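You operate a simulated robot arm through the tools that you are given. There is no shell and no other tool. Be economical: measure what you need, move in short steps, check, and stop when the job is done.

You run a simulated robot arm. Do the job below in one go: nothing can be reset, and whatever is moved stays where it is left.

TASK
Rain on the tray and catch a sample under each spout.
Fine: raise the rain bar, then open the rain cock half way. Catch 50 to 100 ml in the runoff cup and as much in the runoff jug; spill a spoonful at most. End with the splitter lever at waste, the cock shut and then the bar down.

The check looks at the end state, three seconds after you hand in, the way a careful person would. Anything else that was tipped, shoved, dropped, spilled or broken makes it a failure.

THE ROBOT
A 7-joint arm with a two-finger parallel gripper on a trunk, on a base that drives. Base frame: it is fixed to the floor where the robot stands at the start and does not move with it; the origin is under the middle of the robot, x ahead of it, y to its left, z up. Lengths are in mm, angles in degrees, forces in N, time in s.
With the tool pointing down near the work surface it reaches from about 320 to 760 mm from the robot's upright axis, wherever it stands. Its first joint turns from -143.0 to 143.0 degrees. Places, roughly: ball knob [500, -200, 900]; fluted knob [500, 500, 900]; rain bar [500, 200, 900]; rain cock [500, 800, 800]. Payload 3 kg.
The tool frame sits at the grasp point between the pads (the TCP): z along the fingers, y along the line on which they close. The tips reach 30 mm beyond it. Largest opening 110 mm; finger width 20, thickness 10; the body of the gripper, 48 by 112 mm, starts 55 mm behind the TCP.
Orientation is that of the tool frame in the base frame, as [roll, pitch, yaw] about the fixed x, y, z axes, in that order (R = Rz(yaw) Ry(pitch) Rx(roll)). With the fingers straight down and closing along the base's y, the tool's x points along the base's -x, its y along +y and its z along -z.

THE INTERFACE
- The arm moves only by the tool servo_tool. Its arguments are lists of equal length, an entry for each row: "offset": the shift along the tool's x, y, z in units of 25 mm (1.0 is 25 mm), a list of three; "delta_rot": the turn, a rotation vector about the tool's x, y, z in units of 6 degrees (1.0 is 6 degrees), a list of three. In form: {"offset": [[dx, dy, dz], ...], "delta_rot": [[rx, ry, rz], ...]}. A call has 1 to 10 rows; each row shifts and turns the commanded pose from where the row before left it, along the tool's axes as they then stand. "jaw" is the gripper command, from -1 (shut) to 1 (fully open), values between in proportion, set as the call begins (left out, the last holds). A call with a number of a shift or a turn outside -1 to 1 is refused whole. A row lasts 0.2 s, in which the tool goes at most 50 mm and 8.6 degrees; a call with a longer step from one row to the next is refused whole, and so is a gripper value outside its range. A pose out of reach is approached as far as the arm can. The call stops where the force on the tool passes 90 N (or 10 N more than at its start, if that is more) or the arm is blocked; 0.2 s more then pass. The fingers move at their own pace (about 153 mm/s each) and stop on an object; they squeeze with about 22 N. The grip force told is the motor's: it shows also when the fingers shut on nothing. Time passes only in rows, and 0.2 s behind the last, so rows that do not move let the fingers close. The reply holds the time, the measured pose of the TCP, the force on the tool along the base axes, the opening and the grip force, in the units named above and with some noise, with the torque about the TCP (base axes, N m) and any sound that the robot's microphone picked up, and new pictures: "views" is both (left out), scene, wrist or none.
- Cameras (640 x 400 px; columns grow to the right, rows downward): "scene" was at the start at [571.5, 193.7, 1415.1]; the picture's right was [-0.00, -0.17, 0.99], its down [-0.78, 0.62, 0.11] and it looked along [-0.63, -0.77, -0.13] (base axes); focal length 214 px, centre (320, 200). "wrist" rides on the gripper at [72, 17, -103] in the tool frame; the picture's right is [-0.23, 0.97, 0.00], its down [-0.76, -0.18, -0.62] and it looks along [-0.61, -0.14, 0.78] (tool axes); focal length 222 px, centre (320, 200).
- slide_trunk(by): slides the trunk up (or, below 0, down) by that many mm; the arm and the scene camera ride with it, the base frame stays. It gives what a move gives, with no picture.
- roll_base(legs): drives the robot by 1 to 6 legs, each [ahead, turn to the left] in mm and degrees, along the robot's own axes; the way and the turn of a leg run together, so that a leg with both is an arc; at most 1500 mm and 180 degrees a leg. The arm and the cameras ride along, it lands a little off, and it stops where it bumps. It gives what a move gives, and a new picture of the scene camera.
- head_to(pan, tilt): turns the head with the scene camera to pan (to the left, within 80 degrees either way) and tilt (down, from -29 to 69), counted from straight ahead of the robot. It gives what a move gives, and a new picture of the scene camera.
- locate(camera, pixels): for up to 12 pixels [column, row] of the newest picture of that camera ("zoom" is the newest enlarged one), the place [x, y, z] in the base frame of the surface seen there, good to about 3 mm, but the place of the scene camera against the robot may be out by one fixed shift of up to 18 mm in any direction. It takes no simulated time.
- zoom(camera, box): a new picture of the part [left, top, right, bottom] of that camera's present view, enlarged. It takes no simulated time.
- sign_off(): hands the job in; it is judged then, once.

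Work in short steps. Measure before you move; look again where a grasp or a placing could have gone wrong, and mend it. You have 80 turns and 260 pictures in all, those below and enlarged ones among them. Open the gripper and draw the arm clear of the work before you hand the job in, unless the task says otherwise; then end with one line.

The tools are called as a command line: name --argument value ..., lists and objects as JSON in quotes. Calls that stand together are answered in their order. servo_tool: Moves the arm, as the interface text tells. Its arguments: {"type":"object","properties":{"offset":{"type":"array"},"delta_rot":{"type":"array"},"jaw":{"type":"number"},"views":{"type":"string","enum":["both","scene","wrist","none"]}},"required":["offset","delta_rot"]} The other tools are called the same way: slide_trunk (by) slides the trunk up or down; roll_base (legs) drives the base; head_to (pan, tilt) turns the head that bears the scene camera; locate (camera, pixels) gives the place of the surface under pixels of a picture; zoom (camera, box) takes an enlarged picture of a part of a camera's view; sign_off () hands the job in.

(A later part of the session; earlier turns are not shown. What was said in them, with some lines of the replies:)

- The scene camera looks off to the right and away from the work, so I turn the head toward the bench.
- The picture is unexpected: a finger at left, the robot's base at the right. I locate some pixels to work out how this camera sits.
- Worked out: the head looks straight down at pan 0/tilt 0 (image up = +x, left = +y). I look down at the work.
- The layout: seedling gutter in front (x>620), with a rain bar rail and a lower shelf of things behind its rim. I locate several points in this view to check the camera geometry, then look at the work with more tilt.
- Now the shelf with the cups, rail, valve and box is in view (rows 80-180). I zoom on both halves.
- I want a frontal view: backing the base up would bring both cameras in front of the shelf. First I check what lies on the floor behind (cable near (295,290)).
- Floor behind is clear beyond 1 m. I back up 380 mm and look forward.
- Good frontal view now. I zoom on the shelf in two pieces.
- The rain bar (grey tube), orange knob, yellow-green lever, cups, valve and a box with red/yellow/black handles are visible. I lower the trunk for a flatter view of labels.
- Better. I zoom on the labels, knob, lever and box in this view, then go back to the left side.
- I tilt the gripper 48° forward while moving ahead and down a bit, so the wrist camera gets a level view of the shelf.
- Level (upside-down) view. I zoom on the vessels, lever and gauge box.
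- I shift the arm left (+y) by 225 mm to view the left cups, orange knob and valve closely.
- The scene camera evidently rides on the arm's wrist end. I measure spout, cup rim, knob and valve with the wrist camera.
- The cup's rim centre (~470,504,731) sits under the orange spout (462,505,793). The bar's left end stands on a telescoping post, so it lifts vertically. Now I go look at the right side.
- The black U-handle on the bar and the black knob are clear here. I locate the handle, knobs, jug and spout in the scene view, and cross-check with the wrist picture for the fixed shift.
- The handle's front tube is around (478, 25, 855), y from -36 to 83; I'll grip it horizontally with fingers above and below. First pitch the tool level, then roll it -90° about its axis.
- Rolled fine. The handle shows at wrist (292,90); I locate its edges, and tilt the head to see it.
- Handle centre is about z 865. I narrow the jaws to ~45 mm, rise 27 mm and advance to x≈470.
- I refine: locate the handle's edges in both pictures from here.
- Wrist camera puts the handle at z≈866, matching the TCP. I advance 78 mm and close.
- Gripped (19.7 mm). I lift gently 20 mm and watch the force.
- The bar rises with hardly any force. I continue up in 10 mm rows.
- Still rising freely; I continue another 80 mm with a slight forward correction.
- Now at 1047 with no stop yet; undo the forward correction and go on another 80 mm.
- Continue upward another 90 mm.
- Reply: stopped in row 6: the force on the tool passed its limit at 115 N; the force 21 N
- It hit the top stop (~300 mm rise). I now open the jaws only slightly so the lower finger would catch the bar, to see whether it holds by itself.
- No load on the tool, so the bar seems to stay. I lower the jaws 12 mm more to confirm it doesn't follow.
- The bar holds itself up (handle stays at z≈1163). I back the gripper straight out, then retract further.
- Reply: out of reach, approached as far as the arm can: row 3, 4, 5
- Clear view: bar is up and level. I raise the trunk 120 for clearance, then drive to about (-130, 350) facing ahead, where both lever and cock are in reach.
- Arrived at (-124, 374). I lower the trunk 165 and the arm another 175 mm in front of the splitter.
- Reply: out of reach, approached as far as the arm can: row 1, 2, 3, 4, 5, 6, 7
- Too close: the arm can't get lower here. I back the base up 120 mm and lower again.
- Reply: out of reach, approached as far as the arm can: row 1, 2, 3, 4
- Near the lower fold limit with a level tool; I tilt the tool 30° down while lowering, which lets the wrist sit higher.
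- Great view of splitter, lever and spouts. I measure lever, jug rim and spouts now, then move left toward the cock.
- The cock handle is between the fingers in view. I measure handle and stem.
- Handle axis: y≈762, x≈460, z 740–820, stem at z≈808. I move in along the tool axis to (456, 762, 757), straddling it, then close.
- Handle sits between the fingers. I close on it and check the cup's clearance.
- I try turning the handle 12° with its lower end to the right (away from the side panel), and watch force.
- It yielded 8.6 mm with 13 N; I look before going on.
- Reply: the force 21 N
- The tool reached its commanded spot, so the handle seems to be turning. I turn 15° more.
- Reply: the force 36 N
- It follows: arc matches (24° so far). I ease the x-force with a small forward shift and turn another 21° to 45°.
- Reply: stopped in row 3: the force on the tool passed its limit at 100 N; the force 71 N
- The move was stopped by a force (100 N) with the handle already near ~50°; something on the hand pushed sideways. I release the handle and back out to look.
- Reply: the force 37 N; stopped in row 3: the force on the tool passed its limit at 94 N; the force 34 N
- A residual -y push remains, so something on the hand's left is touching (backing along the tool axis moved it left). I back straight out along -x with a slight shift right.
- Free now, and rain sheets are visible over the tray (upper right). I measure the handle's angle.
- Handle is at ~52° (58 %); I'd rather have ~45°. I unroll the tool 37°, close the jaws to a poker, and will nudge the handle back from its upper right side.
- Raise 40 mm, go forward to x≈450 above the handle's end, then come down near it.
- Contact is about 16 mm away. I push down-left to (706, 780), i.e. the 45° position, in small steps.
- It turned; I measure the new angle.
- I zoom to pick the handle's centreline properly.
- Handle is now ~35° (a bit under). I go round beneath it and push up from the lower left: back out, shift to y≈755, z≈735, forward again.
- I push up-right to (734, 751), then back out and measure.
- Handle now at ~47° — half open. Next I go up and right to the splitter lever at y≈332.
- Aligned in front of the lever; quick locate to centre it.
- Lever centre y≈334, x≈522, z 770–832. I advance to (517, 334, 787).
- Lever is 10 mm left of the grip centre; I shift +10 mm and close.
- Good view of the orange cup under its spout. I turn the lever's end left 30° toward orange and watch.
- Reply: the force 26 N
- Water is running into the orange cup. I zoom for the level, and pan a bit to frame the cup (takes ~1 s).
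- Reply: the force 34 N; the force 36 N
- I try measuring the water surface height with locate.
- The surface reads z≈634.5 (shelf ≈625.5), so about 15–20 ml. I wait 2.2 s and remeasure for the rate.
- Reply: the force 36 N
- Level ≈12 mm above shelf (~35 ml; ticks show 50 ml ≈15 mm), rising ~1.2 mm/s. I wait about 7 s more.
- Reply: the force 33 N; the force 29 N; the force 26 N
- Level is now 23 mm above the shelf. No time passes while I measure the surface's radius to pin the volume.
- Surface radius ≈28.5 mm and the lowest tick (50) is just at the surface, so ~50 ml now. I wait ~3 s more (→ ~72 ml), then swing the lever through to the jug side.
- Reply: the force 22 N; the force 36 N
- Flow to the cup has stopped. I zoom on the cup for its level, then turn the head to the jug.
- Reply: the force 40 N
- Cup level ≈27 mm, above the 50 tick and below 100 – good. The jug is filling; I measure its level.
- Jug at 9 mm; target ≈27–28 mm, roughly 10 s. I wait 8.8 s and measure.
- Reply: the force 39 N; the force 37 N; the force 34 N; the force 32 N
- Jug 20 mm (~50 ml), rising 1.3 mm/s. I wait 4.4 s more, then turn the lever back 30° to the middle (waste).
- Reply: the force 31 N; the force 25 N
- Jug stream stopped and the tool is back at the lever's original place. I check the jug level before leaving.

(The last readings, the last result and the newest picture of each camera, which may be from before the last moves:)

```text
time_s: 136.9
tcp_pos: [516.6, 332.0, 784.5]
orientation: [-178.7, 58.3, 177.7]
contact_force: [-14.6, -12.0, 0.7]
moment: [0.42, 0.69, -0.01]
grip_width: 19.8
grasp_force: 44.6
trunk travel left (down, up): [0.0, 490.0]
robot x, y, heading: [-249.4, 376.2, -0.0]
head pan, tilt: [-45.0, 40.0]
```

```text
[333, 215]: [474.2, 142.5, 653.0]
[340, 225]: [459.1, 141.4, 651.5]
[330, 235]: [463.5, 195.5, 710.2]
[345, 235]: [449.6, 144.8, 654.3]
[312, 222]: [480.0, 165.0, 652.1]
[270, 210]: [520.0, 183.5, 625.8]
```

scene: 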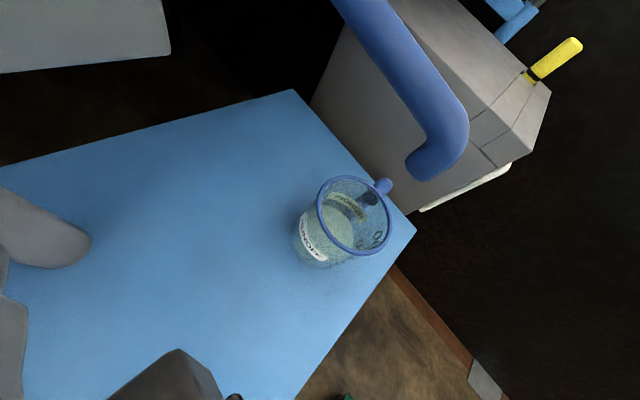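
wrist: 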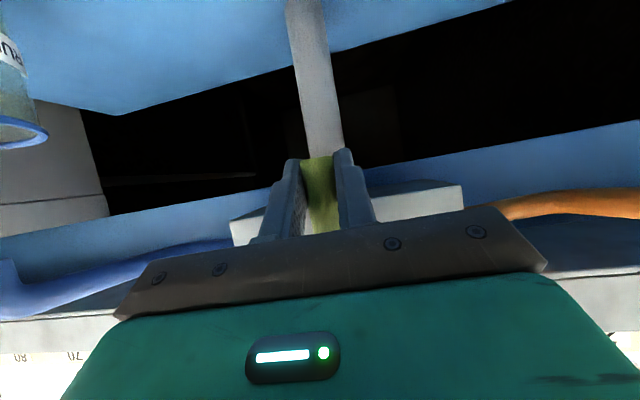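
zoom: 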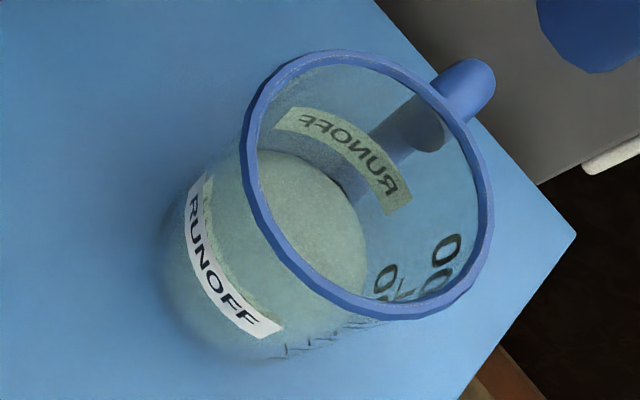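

Both are ~27 mm (roughly 65–80 ml). I release the lever and back out, looking at vessels and lever.

servo_tool --offset '[[0, 0, 0], [0, 0, 0]]' --delta_rot '[[0, 0, 0], [0, 0, 0]]' --jaw -0.1 --views "none"

servo_tool --offset '[[0.37, 0.05, -0.93], [0.37, 0.05, -0.93], [0.37, 0.05, -0.93], [0.37, 0.05, -0.93], [0.37, 0.05, -0.93], [0.37, 0.05, -0.93], [0.37, 0.05, -0.93]]' --delta_rot '[[0, 0, 0], [0, 0, 0], [0, 0, 0], [0, 0, 0], [0, 0, 0], [0, 0, 0], [0, 0, 0]]' --views "wrist"

head_to --pan 0 --tilt 0

zoom --camera "wrist" --box '[100, 10, 360, 200]'

zoom --camera "wrist" --box '[420, 0, 600, 100]'

```text
time_s: 137.5
tcp_pos: [519.4, 333.2, 785.4]
orientation: [-178.6, 58.5, 177.7]
contact_force: [0.5, -0.5, 0.4]
moment: [-0.01, 0.01, 0.0]
grip_width: 49.3
grasp_force: 0.1
trunk travel left (down, up): [0.0, 490.0]
robot x, y, heading: [-246.2, 370.1, -0.0]
head pan, tilt: [-45.0, 40.0]
```

```text
time_s: 139.1
tcp_pos: [346.7, 355.2, 816.9]
orientation: [-178.6, 58.4, 177.7]
contact_force: [-0.5, -0.6, -0.3]
moment: [0.03, -0.02, 0.0]
grip_width: 49.9
grasp_force: 0.0
trunk travel left (down, up): [0.0, 490.0]
robot x, y, heading: [-245.6, 372.7, 0.2]
head pan, tilt: [-45.0, 40.0]
```

wrist: 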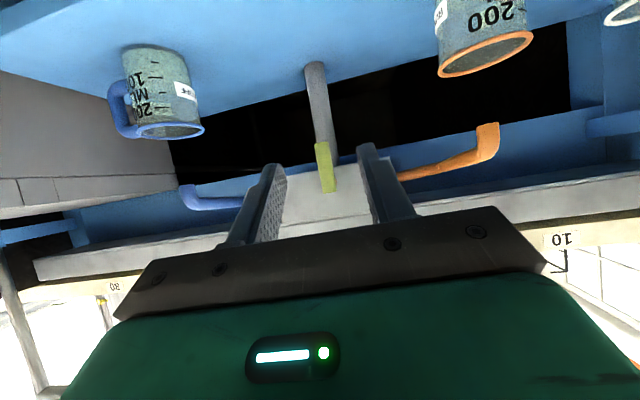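

```text
time_s: 140.3
tcp_pos: [346.9, 353.3, 816.3]
orientation: [-178.6, 58.4, 177.7]
contact_force: [-0.7, 0.1, -0.3]
moment: [0.0, -0.02, -0.03]
grip_width: 49.5
grasp_force: 0.0
trunk travel left (down, up): [0.0, 490.0]
robot x, y, heading: [-244.3, 370.7, -0.1]
head pan, tilt: [0.0, 0.0]
```

scene: 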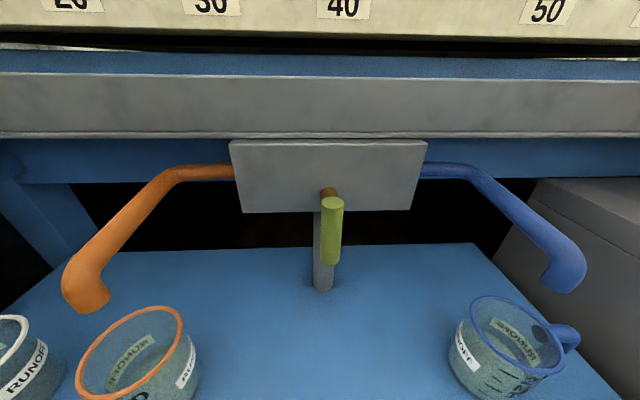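

```text
2.11 times, centred on (230, 105) of wrist
```

zoom: 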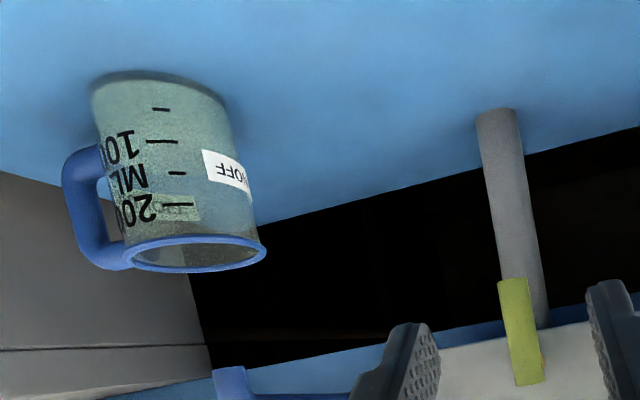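

```text
3.56 times, centred on (510, 50) of wrist
```

zoom: 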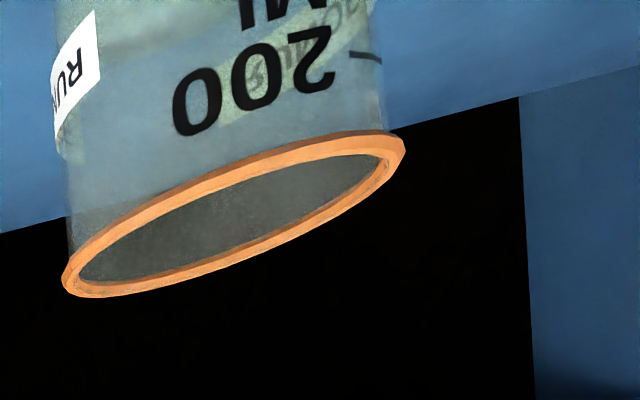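

Lever hangs at waste. I zoom tighter on the jug's level.

zoom --camera "wrist" --box '[115, 35, 215, 145]'

zoom --camera "scene" --box '[420, 280, 600, 400]'

zoom --camera "scene" --box '[60, 290, 220, 400]'

```text
3.64 times, centred on (165, 90) of wrist
```

zoom: 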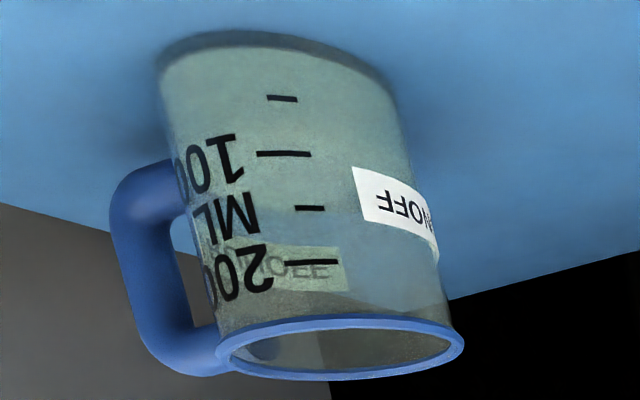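

```text
3.33 times, centred on (510, 340) of scene
```

zoom: 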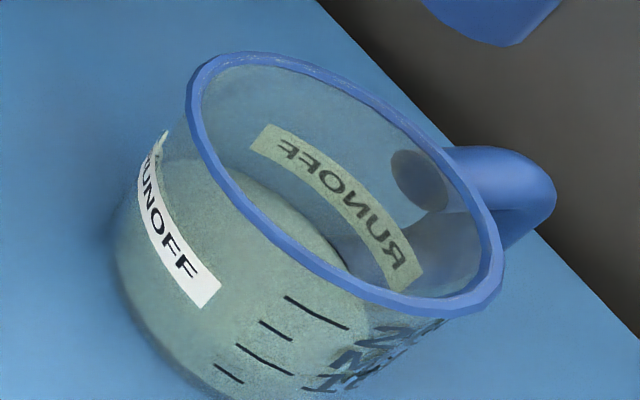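

```text
3.64 times, centred on (140, 345) of scene
```

zoom: 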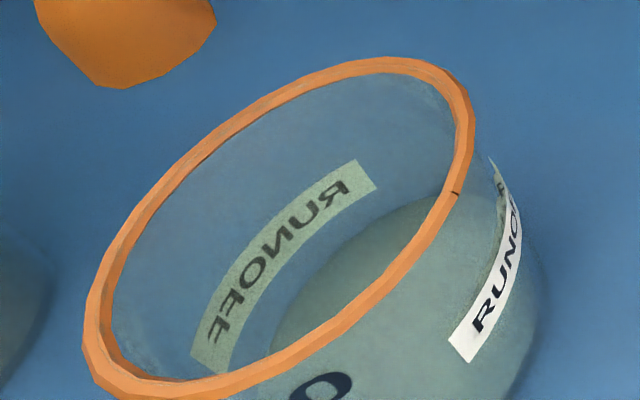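

Levels look right. Now to the cock: close the jaws, move left and up to above-right of the handle, then forward.

servo_tool --offset '[[-0.85, 1, -0.5], [0, 1, 0], [0, 1, 0], [0, 1, 0], [0, 1, 0], [0, 1, 0], [0, 1, 0], [0, 1, 0], [0, 1, 0], [0, 1, 0]]' --delta_rot '[[0, 0, 0], [0, 0, 0], [0, 0, 0], [0, 0, 0], [0, 0, 0], [0, 0, 0], [0, 0, 0], [0, 0, 0], [0, 0, 0], [0, 0, 0]]' --jaw -1 --views "none"

servo_tool --offset '[[0, 1, 0], [0, 1, 0], [0, 1, 0], [0, 0.75, 0], [-0.52, 0.05, 0.85], [-0.52, 0.05, 0.85], [0, 0, 0]]' --delta_rot '[[0, 0, 0], [0, 0, 0], [0, 0, 0], [0, 0, 0], [0, 0, 0], [0, 0, 0], [0, 0, 0]]' --views "wrist"

```text
time_s: 142.5
tcp_pos: [362.2, 601.5, 835.2]
orientation: [-178.7, 58.5, 177.9]
contact_force: [0.1, -0.1, -0.5]
moment: [0.0, -0.01, 0.0]
grip_width: 0.0
grasp_force: 21.7
trunk travel left (down, up): [0.0, 490.0]
robot x, y, heading: [-249.6, 371.3, 0.1]
head pan, tilt: [0.0, 0.0]
```

```text
time_s: 144.1
tcp_pos: [416.9, 694.9, 835.4]
orientation: [-178.6, 58.4, 177.7]
contact_force: [-1.1, 0.0, 0.1]
moment: [0.01, -0.02, 0.0]
grip_width: 0.0
grasp_force: 22.1
trunk travel left (down, up): [0.0, 490.0]
robot x, y, heading: [-245.7, 376.0, -0.3]
head pan, tilt: [0.0, 0.0]
```

wrist: 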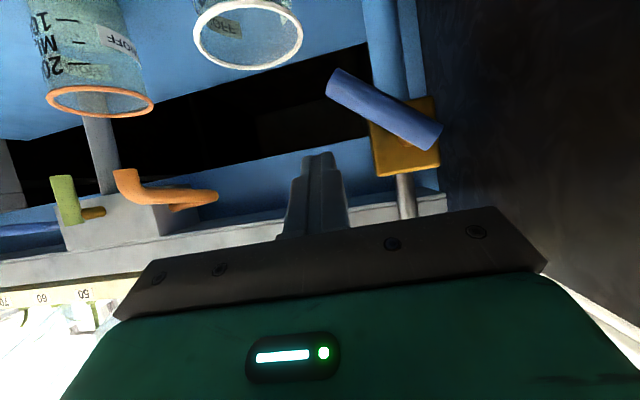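

Forward to x≈452, down beside the handle, then push it down-left along its arc.

servo_tool --offset '[[-0.36, 0.05, 0.6], [-0.36, 0.05, 0.6], [0.6, 0, 0.36], [0.6, 0, 0.36], [0.27, 0.2, 0.166], [0.306, 0.2, 0.187], [0.306, 0.2, 0.187]]' --delta_rot '[[0, 0, 0], [0, 0, 0], [0, 0, 0], [0, 0, 0], [0, 0, 0], [0, 0, 0], [0, 0, 0]]' --views "none"

servo_tool --offset '[[0.22, 0.27, 0.135], [0.22, 0.27, 0.135], [0.1, 0.24, 0.06], [0.1, 0.24, 0.06], [0.034, 0.14, 0.02], [0, 0, 0]]' --delta_rot '[[0, 0, 0], [0, 0, 0], [0, 0, 0], [0, 0, 0], [0, 0, 0], [0, 0, 0]]' --views "wrist"

```text
time_s: 145.7
tcp_pos: [452.4, 710.3, 773.6]
orientation: [-178.7, 58.4, 177.8]
contact_force: [0.1, -1.0, 0.0]
moment: [0.01, 0.01, 0.03]
grip_width: 0.1
grasp_force: 22.1
trunk travel left (down, up): [0.0, 490.0]
robot x, y, heading: [-244.8, 370.8, 0.0]
head pan, tilt: [0.0, 0.0]
```

```text
time_s: 147.1
tcp_pos: [454.9, 739.4, 754.0]
orientation: [-178.6, 58.4, 177.8]
contact_force: [0.5, 0.3, 0.4]
moment: [-0.01, 0.0, -0.03]
grip_width: 0.1
grasp_force: 22.3
trunk travel left (down, up): [0.0, 490.0]
robot x, y, heading: [-246.5, 374.2, -0.0]
head pan, tilt: [0.0, 0.0]
```

wrist: 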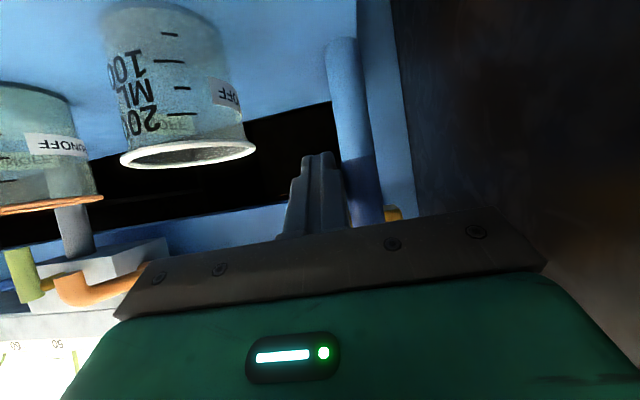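

Handle is nearly vertical. I locate it and push on gently to feel its stop.

locate --camera "wrist" --pixels '[[357, 170], [363, 190], [369, 212]]'

servo_tool --offset '[[0, 0.1, 0], [0, 0.1, 0], [0, 0, 0]]' --delta_rot '[[0, 0, 0], [0, 0, 0], [0, 0, 0]]' --views "wrist"

```text
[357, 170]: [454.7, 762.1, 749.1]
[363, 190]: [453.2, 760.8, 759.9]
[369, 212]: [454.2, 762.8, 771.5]
```

```text
time_s: 147.9
tcp_pos: [454.6, 740.1, 752.5]
orientation: [-178.5, 58.4, 177.7]
contact_force: [-10.2, -22.8, -3.5]
moment: [0.13, -0.13, -0.01]
grip_width: 0.0
grasp_force: 21.9
trunk travel left (down, up): [0.0, 490.0]
robot x, y, heading: [-248.8, 373.9, -0.3]
head pan, tilt: [0.0, 0.0]
5 turns are left
```

wrist: 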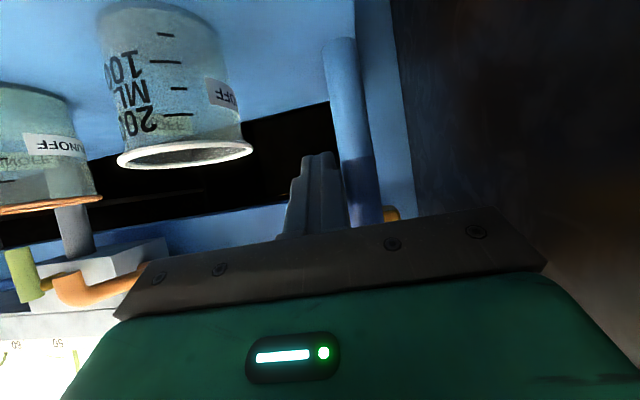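

The cock is shut against its stop (23 N), handle vertical. With 5 turns left I batch: back out, trunk up, level the tool above the raised bar's height and move toward the bar's middle.

servo_tool --offset '[[0, -0.2, 0], [0.52, 0, -0.85], [0.52, 0, -0.85], [0.52, 0, -0.85], [0, -1, 0]]' --delta_rot '[[0, 0, 0], [0, 0, 0], [0, 0, 0], [0, 0, 0], [0, 0, 0]]' --views "none"

slide_trunk --by 300

servo_tool --offset '[[-0.85, 0, -0.52], [-0.9, 0, -0.43], [-0.94, 0, -0.33], [-0.97, 0, -0.23], [-0.99, 0, -0.13], [-1, 0, -0.03], [-1, 0, 0], [0, 0, 0]]' --delta_rot '[[0, -1, 0], [0, -1, 0], [0, -1, 0], [0, -1, 0], [0, -1, 0], [0, -0.25, 0], [0, 0, 0], [0, 0, 0]]' --views "none"

servo_tool --offset '[[0, -1, 0], [0, -1, 0], [0, -1, 0], [0, -1, 0], [0, -1, 0], [0, -1, 0], [0, -1, 0], [0, -1, 0], [0, -1, 0], [0, -1, 0]]' --delta_rot '[[0, 0, 0], [0, 0, 0], [0, 0, 0], [0, 0, 0], [0, 0, 0], [0, 0, 0], [0, 0, 0], [0, 0, 0], [0, 0, 0], [0, 0, 0]]' --views "none"

servo_tool --offset '[[0, -1, 0], [0, -1, 0], [0, -1, 0], [0, -1, 0], [0, -1, 0], [0, -1, 0], [0, -1, 0], [0, -1, 0], [0, 0, 0]]' --delta_rot '[[0, 0, 0], [0, 0, 0], [0, 0, 0], [0, 0, 0], [0, 0, 0], [0, 0, 0], [0, 0, 0], [0, 0, 0], [0, 0, 0]]' --views "both"

locate --camera "scene" --pixels '[[320, 250], [320, 260], [320, 270], [320, 280], [320, 290], [320, 300], [320, 310], [320, 320], [320, 330], [320, 340], [320, 240], [320, 230]]'

```text
time_s: 149.1
tcp_pos: [378.8, 715.9, 753.3]
orientation: [-178.7, 58.4, 177.7]
contact_force: [0.0, -0.1, -0.6]
moment: [-0.03, -0.01, -0.02]
grip_width: 0.0
grasp_force: 22.1
trunk travel left (down, up): [0.0, 490.0]
robot x, y, heading: [-246.4, 372.3, 0.0]
head pan, tilt: [0.0, 0.0]
```

```text
time_s: 152.1
tcp_pos: [378.6, 717.9, 1052.8]
orientation: [-178.6, 58.4, 177.8]
contact_force: [0.0, -1.4, 0.5]
moment: [-0.01, -0.01, -0.01]
grip_width: 0.0
grasp_force: 22.2
trunk travel left (down, up): [-300.0, 190.0]
robot x, y, heading: [-247.1, 367.2, -0.2]
head pan, tilt: [0.0, 0.0]
```

```text
time_s: 153.9
tcp_pos: [379.1, 719.4, 1226.4]
orientation: [-96.7, 89.2, -100.0]
contact_force: [-0.6, -0.1, -0.6]
moment: [0.0, 0.0, 0.01]
grip_width: 0.0
grasp_force: 21.6
trunk travel left (down, up): [-300.0, 190.0]
robot x, y, heading: [-247.7, 369.9, -0.2]
head pan, tilt: [0.0, 0.0]
```

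```text
time_s: 156.1
tcp_pos: [384.4, 604.5, 1277.6]
orientation: [-112.8, 89.0, -117.1]
contact_force: [-0.3, 0.1, 0.1]
moment: [0.01, -0.02, -0.02]
grip_width: 0.0
grasp_force: 22.6
out of reach, approached as far as the arm can: row 4, 5, 6, 7, 8, 9, 10
trunk travel left (down, up): [-300.0, 190.0]
robot x, y, heading: [-248.4, 368.3, 0.0]
head pan, tilt: [0.0, 0.0]
```

```text
time_s: 158.1
tcp_pos: [371.6, 404.2, 1279.7]
orientation: [-99.8, 89.2, -103.2]
contact_force: [-0.4, -0.2, -0.3]
moment: [0.03, -0.02, 0.01]
grip_width: 0.0
grasp_force: 22.1
trunk travel left (down, up): [-300.0, 190.0]
robot x, y, heading: [-251.1, 368.0, -0.1]
head pan, tilt: [0.0, 0.0]
```

scene: 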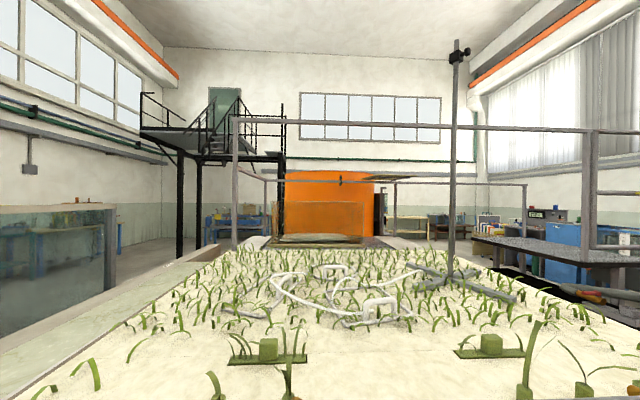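
wrist: 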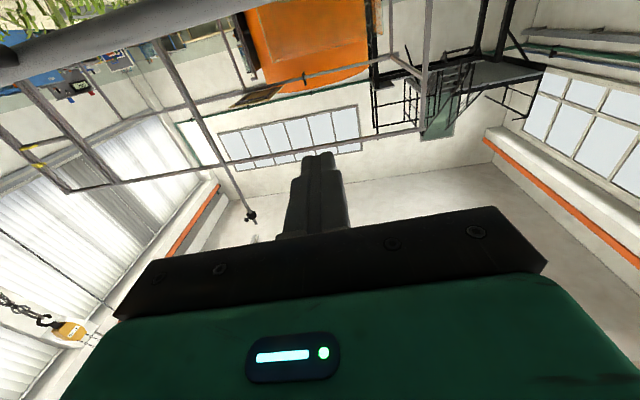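

```text
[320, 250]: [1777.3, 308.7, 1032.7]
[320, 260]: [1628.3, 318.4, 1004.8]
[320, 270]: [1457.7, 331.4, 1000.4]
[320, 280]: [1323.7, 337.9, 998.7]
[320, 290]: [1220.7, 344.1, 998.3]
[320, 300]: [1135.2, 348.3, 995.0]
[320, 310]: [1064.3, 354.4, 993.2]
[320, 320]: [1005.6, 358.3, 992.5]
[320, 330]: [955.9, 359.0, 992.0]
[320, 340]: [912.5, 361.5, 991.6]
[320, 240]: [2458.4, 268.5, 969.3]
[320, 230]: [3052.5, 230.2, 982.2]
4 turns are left
```

The hand is above and behind the bar at (372, 404, 1280). I now move over the bar near its middle, lower onto it, bring it down with the trunk, press to its lower stop by servo, then lift off and back away to look.

servo_tool --offset '[[0, -1, 1], [0, -1, 1], [0, -1, 1], [0, -1, 1], [0, -1, 1], [0, -1, 0.9], [0, -1, 0], [0, 0, 0]]' --delta_rot '[[0, 0, 0], [0, 0, 0], [0, 0, 0], [0, 0, 0], [0, 0, 0], [0, 0, 0], [0, 0, 0], [0, 0, 0]]' --views "none"

servo_tool --offset '[[0.85, 0, 0], [0.85, 0, 0], [0.85, 0, 0], [0.85, 0, 0], [0, 0, 0]]' --delta_rot '[[0, 0, 0], [0, 0, 0], [0, 0, 0], [0, 0, 0], [0, 0, 0]]' --views "both"

slide_trunk --by -280

servo_tool --offset '[[0.2, 0, 0], [0.2, 0, 0], [0.2, 0, 0], [0.2, 0, 0], [0.2, 0, 0], [0.2, 0, 0], [0.2, 0, 0], [0.2, 0, 0], [0.2, 0, 0]]' --delta_rot '[[0, 0, 0], [0, 0, 0], [0, 0, 0], [0, 0, 0], [0, 0, 0], [0, 0, 0], [0, 0, 0], [0, 0, 0], [0, 0, 0]]' --views "both"

servo_tool --offset '[[-0.6, 0, 0], [-0.6, 0, 0], [0, 0, -1], [0, 0, -1], [0, 0, -1], [0, 0, -1]]' --delta_rot '[[0, 0, 0], [0, 0, 0], [0, 0, 0], [0, 0, 0], [0, 0, 0], [0, 0, 0]]' --views "none"

head_to --pan 0 --tilt 15

```text
time_s: 159.9
tcp_pos: [400.4, 379.1, 1296.1]
orientation: [-113.2, 89.3, -118.7]
contact_force: [-0.6, 0.4, -1.1]
moment: [0.01, 0.02, -0.02]
grip_width: 0.1
grasp_force: 22.6
out of reach, approached as far as the arm can: row 1, 2, 3, 4, 5, 6, 7
trunk travel left (down, up): [-300.0, 190.0]
robot x, y, heading: [-245.2, 374.5, -0.1]
head pan, tilt: [0.0, 0.0]
```

```text
time_s: 161.1
tcp_pos: [397.7, 407.5, 1231.4]
orientation: [-96.5, 89.2, -100.3]
contact_force: [0.0, -1.1, 0.8]
moment: [0.03, 0.01, 0.04]
grip_width: 0.1
grasp_force: 21.4
out of reach, approached as far as the arm can: row 1, 2, 3, 4
trunk travel left (down, up): [-300.0, 190.0]
robot x, y, heading: [-248.7, 370.2, 0.1]
head pan, tilt: [0.0, 0.0]
```

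scene: 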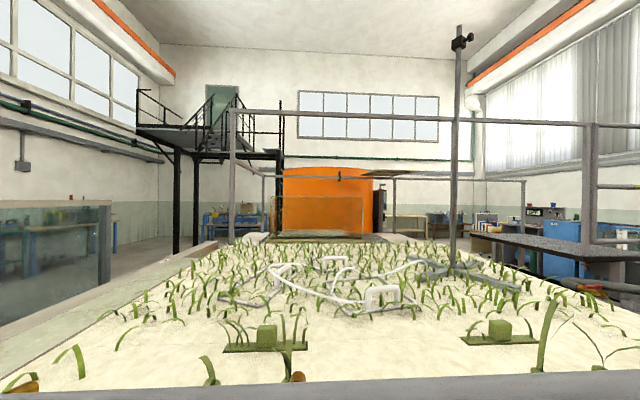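
wrist: 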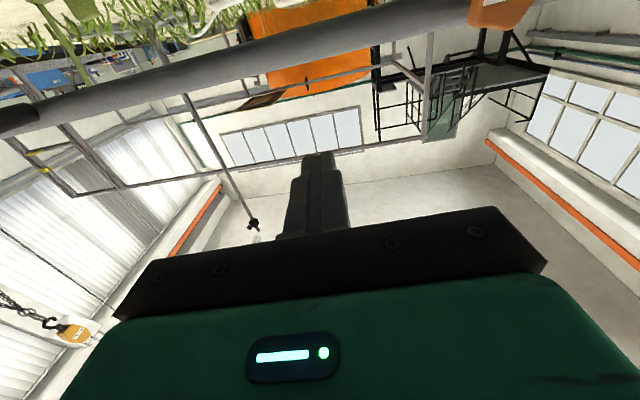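

```text
time_s: 163.9
tcp_pos: [399.4, 407.9, 951.0]
orientation: [-100.5, 89.2, -104.5]
contact_force: [-0.1, -0.5, -0.5]
moment: [0.03, -0.03, 0.01]
grip_width: 0.0
grasp_force: 22.4
trunk travel left (down, up): [-20.0, 470.0]
robot x, y, heading: [-244.9, 373.9, 0.2]
head pan, tilt: [0.0, 0.0]
```

```text
time_s: 165.9
tcp_pos: [398.2, 409.9, 906.0]
orientation: [-106.0, 89.1, -110.4]
contact_force: [0.4, -0.1, 0.6]
moment: [0.01, 0.01, 0.0]
grip_width: 0.0
grasp_force: 21.5
trunk travel left (down, up): [-20.0, 470.0]
robot x, y, heading: [-247.5, 373.5, -0.2]
head pan, tilt: [0.0, 0.0]
```

scene: 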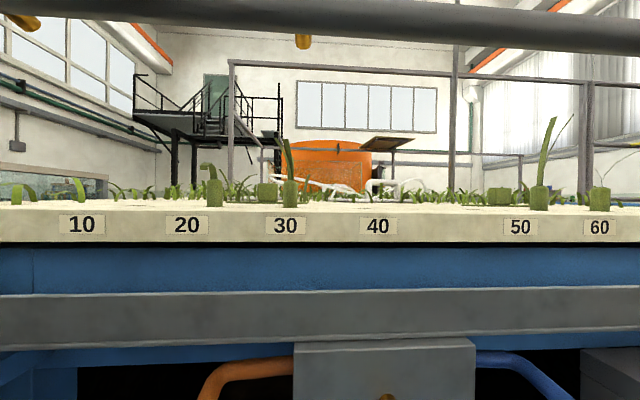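
wrist: 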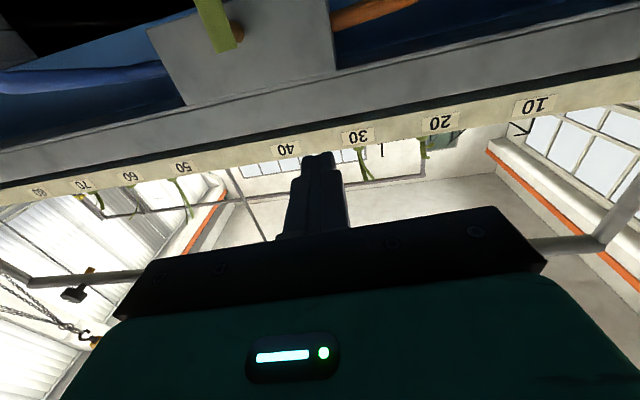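

```text
time_s: 167.3
tcp_pos: [344.2, 425.2, 964.9]
orientation: [-106.8, 89.2, -110.7]
contact_force: [-0.2, 0.5, 0.2]
moment: [0.03, 0.0, 0.02]
grip_width: 0.1
grasp_force: 21.9
out of reach, approached as far as the arm can: row 4, 5, 6
trunk travel left (down, up): [-20.0, 470.0]
robot x, y, heading: [-247.6, 372.9, -0.1]
head pan, tilt: [0.0, 0.0]
```

```text
time_s: 168.1
tcp_pos: [343.5, 425.5, 965.7]
orientation: [-109.1, 89.2, -113.0]
contact_force: [0.7, 0.4, -0.9]
moment: [-0.01, 0.05, -0.01]
grip_width: 0.0
grasp_force: 22.2
trunk travel left (down, up): [-20.0, 470.0]
robot x, y, heading: [-246.0, 373.5, -0.1]
head pan, tilt: [0.0, 15.0]
3 turns are left
```

scene: 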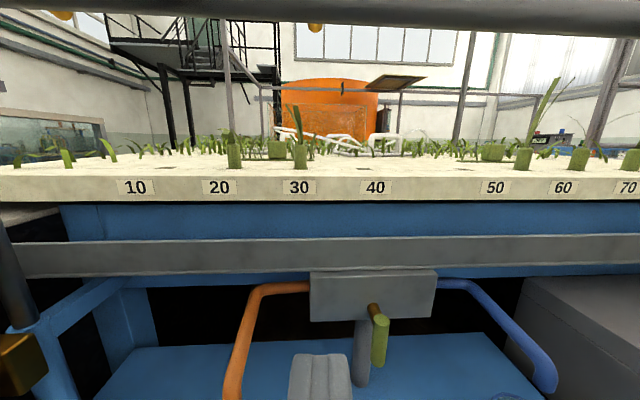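

Level-tool moves were out of reach there, so the bar is still up and nothing was touched. I go back to the 31° tilted posture (which reaches well): tilt, raise trunk 290, forward over the bar, lower onto it, bring it down with the trunk, press to its stop, then lift off and look.

servo_tool --offset '[[0, 0, 0.4], [0, 0, 0.4], [0, 0, 0.4], [0, 0, 0.4], [0, 0, 0.4], [0, 0, 0], [0, 0, 0]]' --delta_rot '[[0, 1, 0], [0, 1, 0], [0, 1, 0], [0, 1, 0], [0, 1, 0], [0, 0.1, 0], [0, 0, 0]]' --views "none"

slide_trunk --by 310

servo_tool --offset '[[-0.52, 0, 0.85], [-0.52, 0, 0.85], [-0.52, 0, 0.85], [-0.52, 0, 0.85], [-0.52, 0, 0.85], [0, 0, 0]]' --delta_rot '[[0, 0, 0], [0, 0, 0], [0, 0, 0], [0, 0, 0], [0, 0, 0], [0, 0, 0]]' --views "both"

```text
time_s: 169.7
tcp_pos: [390.8, 423.5, 952.3]
orientation: [-178.3, 59.2, 177.5]
contact_force: [0.4, 0.6, 0.0]
moment: [0.02, 0.0, -0.02]
grip_width: 0.0
grasp_force: 22.0
trunk travel left (down, up): [-20.0, 470.0]
robot x, y, heading: [-244.3, 373.6, 0.3]
head pan, tilt: [0.0, 15.0]
```

```text
time_s: 172.7
tcp_pos: [391.4, 423.4, 1262.4]
orientation: [-178.6, 59.2, 177.4]
contact_force: [-0.6, -0.4, 0.0]
moment: [-0.01, 0.02, -0.01]
grip_width: 0.1
grasp_force: 22.5
trunk travel left (down, up): [-330.0, 160.0]
robot x, y, heading: [-246.7, 376.7, -0.2]
head pan, tilt: [0.0, 15.0]
```

```text
time_s: 174.1
tcp_pos: [515.8, 413.5, 1263.8]
orientation: [-178.5, 59.3, 177.4]
contact_force: [-0.1, -0.1, 0.0]
moment: [-0.01, -0.01, 0.0]
grip_width: 0.0
grasp_force: 22.3
trunk travel left (down, up): [-330.0, 160.0]
robot x, y, heading: [-247.8, 371.5, -0.1]
head pan, tilt: [0.0, 15.0]
2 turns are left
```

scene: 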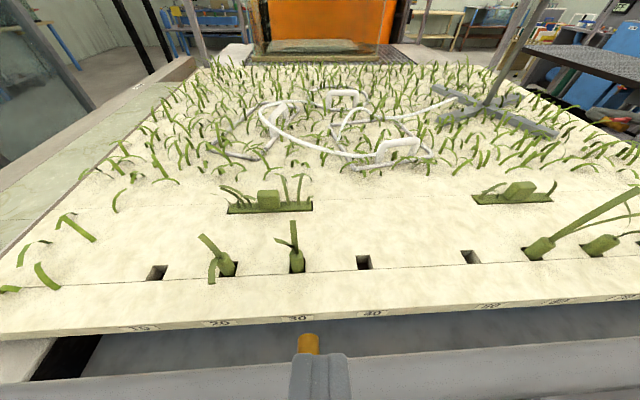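
wrist: 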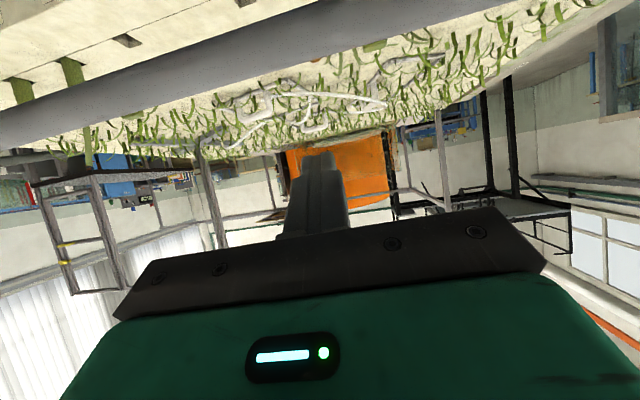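

Now right over the bar (TCP 516, 413, 1264), with a brass nozzle near the finger line; I shift 40 mm right, 8 mm forward, lower onto the bar, bring it down by trunk, press to its stop, then lift off, back out, open the jaws and look.

servo_tool --offset '[[0, -0.8, 0], [-0.16, -0.8, 0.27], [0.86, 0, 0.51], [0.86, 0, 0.51], [0.34, 0, 0.2], [0, 0, 0]]' --delta_rot '[[0, 0, 0], [0, 0, 0], [0, 0, 0], [0, 0, 0], [0, 0, 0], [0, 0, 0]]' --views "scene"

slide_trunk --by -296

servo_tool --offset '[[0.172, 0, 0.102], [0.172, 0, 0.102], [0.172, 0, 0.102], [0.172, 0, 0.102], [0.172, 0, 0.102], [0.172, 0, 0.102], [0.172, 0, 0.102]]' --delta_rot '[[0, 0, 0], [0, 0, 0], [0, 0, 0], [0, 0, 0], [0, 0, 0], [0, 0, 0], [0, 0, 0]]' --views "both"

servo_tool --offset '[[-0.6, 0, -0.36], [-0.6, 0, -0.36], [0.51, 0, -0.86], [0.51, 0, -0.86], [0.51, 0, -0.86], [0.51, 0, -0.86], [0.51, 0, -0.86]]' --delta_rot '[[0, 0, 0], [0, 0, 0], [0, 0, 0], [0, 0, 0], [0, 0, 0], [0, 0, 0], [0, 0, 0]]' --views "none"

head_to --pan 0 --tilt -5

locate --camera "scene" --pixels '[[320, 120], [320, 150], [320, 180], [320, 200], [320, 220], [320, 240], [320, 260], [320, 280], [320, 300], [320, 330], [320, 360], [320, 90]]'

```text
time_s: 175.5
tcp_pos: [520.8, 370.6, 1205.7]
orientation: [-178.5, 59.3, 177.3]
contact_force: [4.5, 1.1, 5.0]
moment: [0.03, -0.2, 0.11]
grip_width: 0.0
grasp_force: 22.0
trunk travel left (down, up): [-330.0, 160.0]
robot x, y, heading: [-242.8, 370.7, -0.2]
head pan, tilt: [0.0, 15.0]
```

scene: 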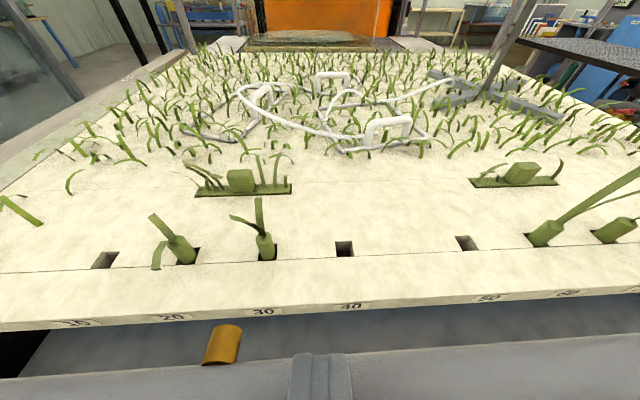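

```text
time_s: 178.5
tcp_pos: [520.6, 370.9, 909.0]
orientation: [-178.5, 59.2, 177.3]
contact_force: [-0.7, 0.1, -0.1]
moment: [0.0, 0.02, -0.01]
grip_width: 0.1
grasp_force: 21.6
trunk travel left (down, up): [-34.0, 456.0]
robot x, y, heading: [-249.3, 373.8, -0.0]
head pan, tilt: [0.0, 15.0]
```

```text
time_s: 179.4
tcp_pos: [522.0, 371.3, 906.5]
orientation: [-178.8, 60.7, 177.0]
contact_force: [8.5, 0.5, 15.3]
moment: [-0.03, -0.5, 0.12]
grip_width: 0.0
grasp_force: 22.4
trunk travel left (down, up): [-34.0, 456.0]
robot x, y, heading: [-246.8, 371.2, 0.1]
head pan, tilt: [0.0, 15.0]
stopped in row 4: the force on the tool passed its limit at 97 N (the readings are from after the stop); the commanded pose is now the measured one
```

scene: 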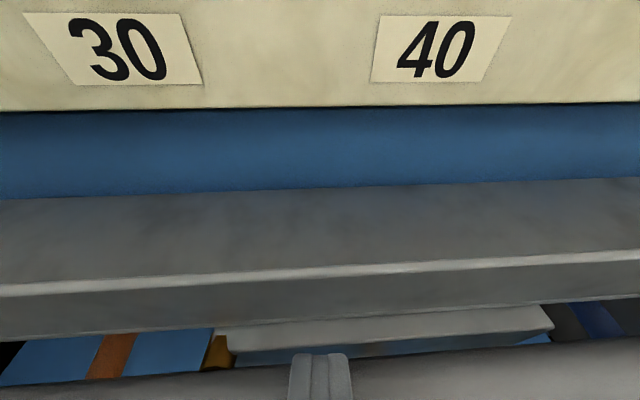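
wrist: 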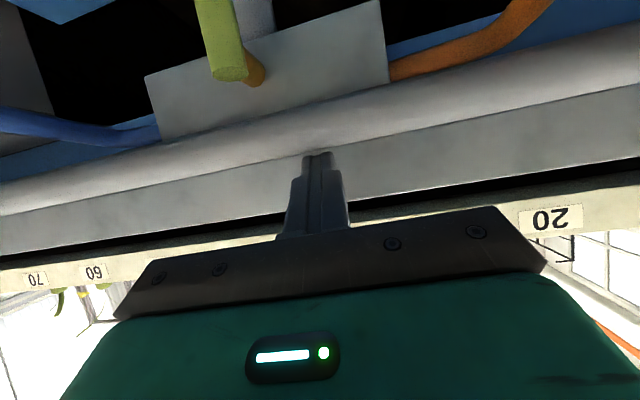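

```text
time_s: 181.0
tcp_pos: [396.4, 379.4, 935.3]
orientation: [-178.9, 60.3, 176.9]
contact_force: [0.6, -0.1, -0.4]
moment: [0.02, -0.03, 0.0]
grip_width: 0.0
grasp_force: 21.9
trunk travel left (down, up): [-34.0, 456.0]
robot x, y, heading: [-245.4, 373.4, -0.1]
head pan, tilt: [0.0, 15.0]
```

```text
time_s: 181.8
tcp_pos: [395.9, 378.1, 935.8]
orientation: [-178.7, 60.4, 177.0]
contact_force: [-0.3, -0.4, -0.4]
moment: [0.03, 0.02, 0.0]
grip_width: 0.5
grasp_force: 21.6
trunk travel left (down, up): [-34.0, 456.0]
robot x, y, heading: [-248.0, 372.0, -0.1]
head pan, tilt: [0.0, -5.0]
```

scene: 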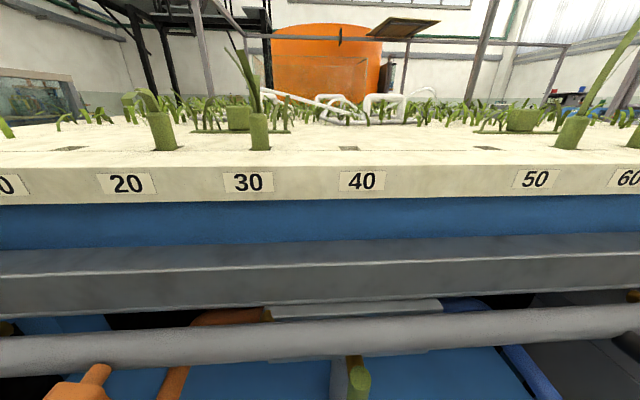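

```text
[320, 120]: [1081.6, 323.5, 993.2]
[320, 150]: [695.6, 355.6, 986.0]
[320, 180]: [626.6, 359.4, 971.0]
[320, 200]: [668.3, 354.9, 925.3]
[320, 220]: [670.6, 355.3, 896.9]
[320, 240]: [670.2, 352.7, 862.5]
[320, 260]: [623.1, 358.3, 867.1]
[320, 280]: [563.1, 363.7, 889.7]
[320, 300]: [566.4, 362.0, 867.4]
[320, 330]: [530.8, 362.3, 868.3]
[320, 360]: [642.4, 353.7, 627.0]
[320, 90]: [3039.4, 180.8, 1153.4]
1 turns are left
```

The bar is back down at its stop (its surface reads z≈868, as at the start), the cock was felt shut, and the lever was at waste. I open the jaws and hand in.

servo_tool --offset '[[0, 0, 0], [0, 0, 0]]' --delta_rot '[[0, 0, 0], [0, 0, 0]]' --jaw 0.5 --views "none"

sign_off

```text
time_s: 182.4
tcp_pos: [397.1, 378.8, 935.7]
orientation: [-178.8, 60.5, 177.0]
contact_force: [0.2, 0.0, 0.2]
moment: [-0.01, 0.02, -0.03]
grip_width: 82.5
grasp_force: 0.0
trunk travel left (down, up): [-34.0, 456.0]
robot x, y, heading: [-245.9, 370.0, -0.3]
head pan, tilt: [0.0, -5.0]
```

```text
The job is handed in.
```

The job is handed in: I estimate 65 to 75 ml each in the runoff cup and the runoff jug, read from water height rather than measured; the splitter lever is at waste, the cock was shut first, and the rain bar was then lowered; I saw no spill, and the cock briefly went to about 52° (of an assumed 90°) before I set it back to about 47°.
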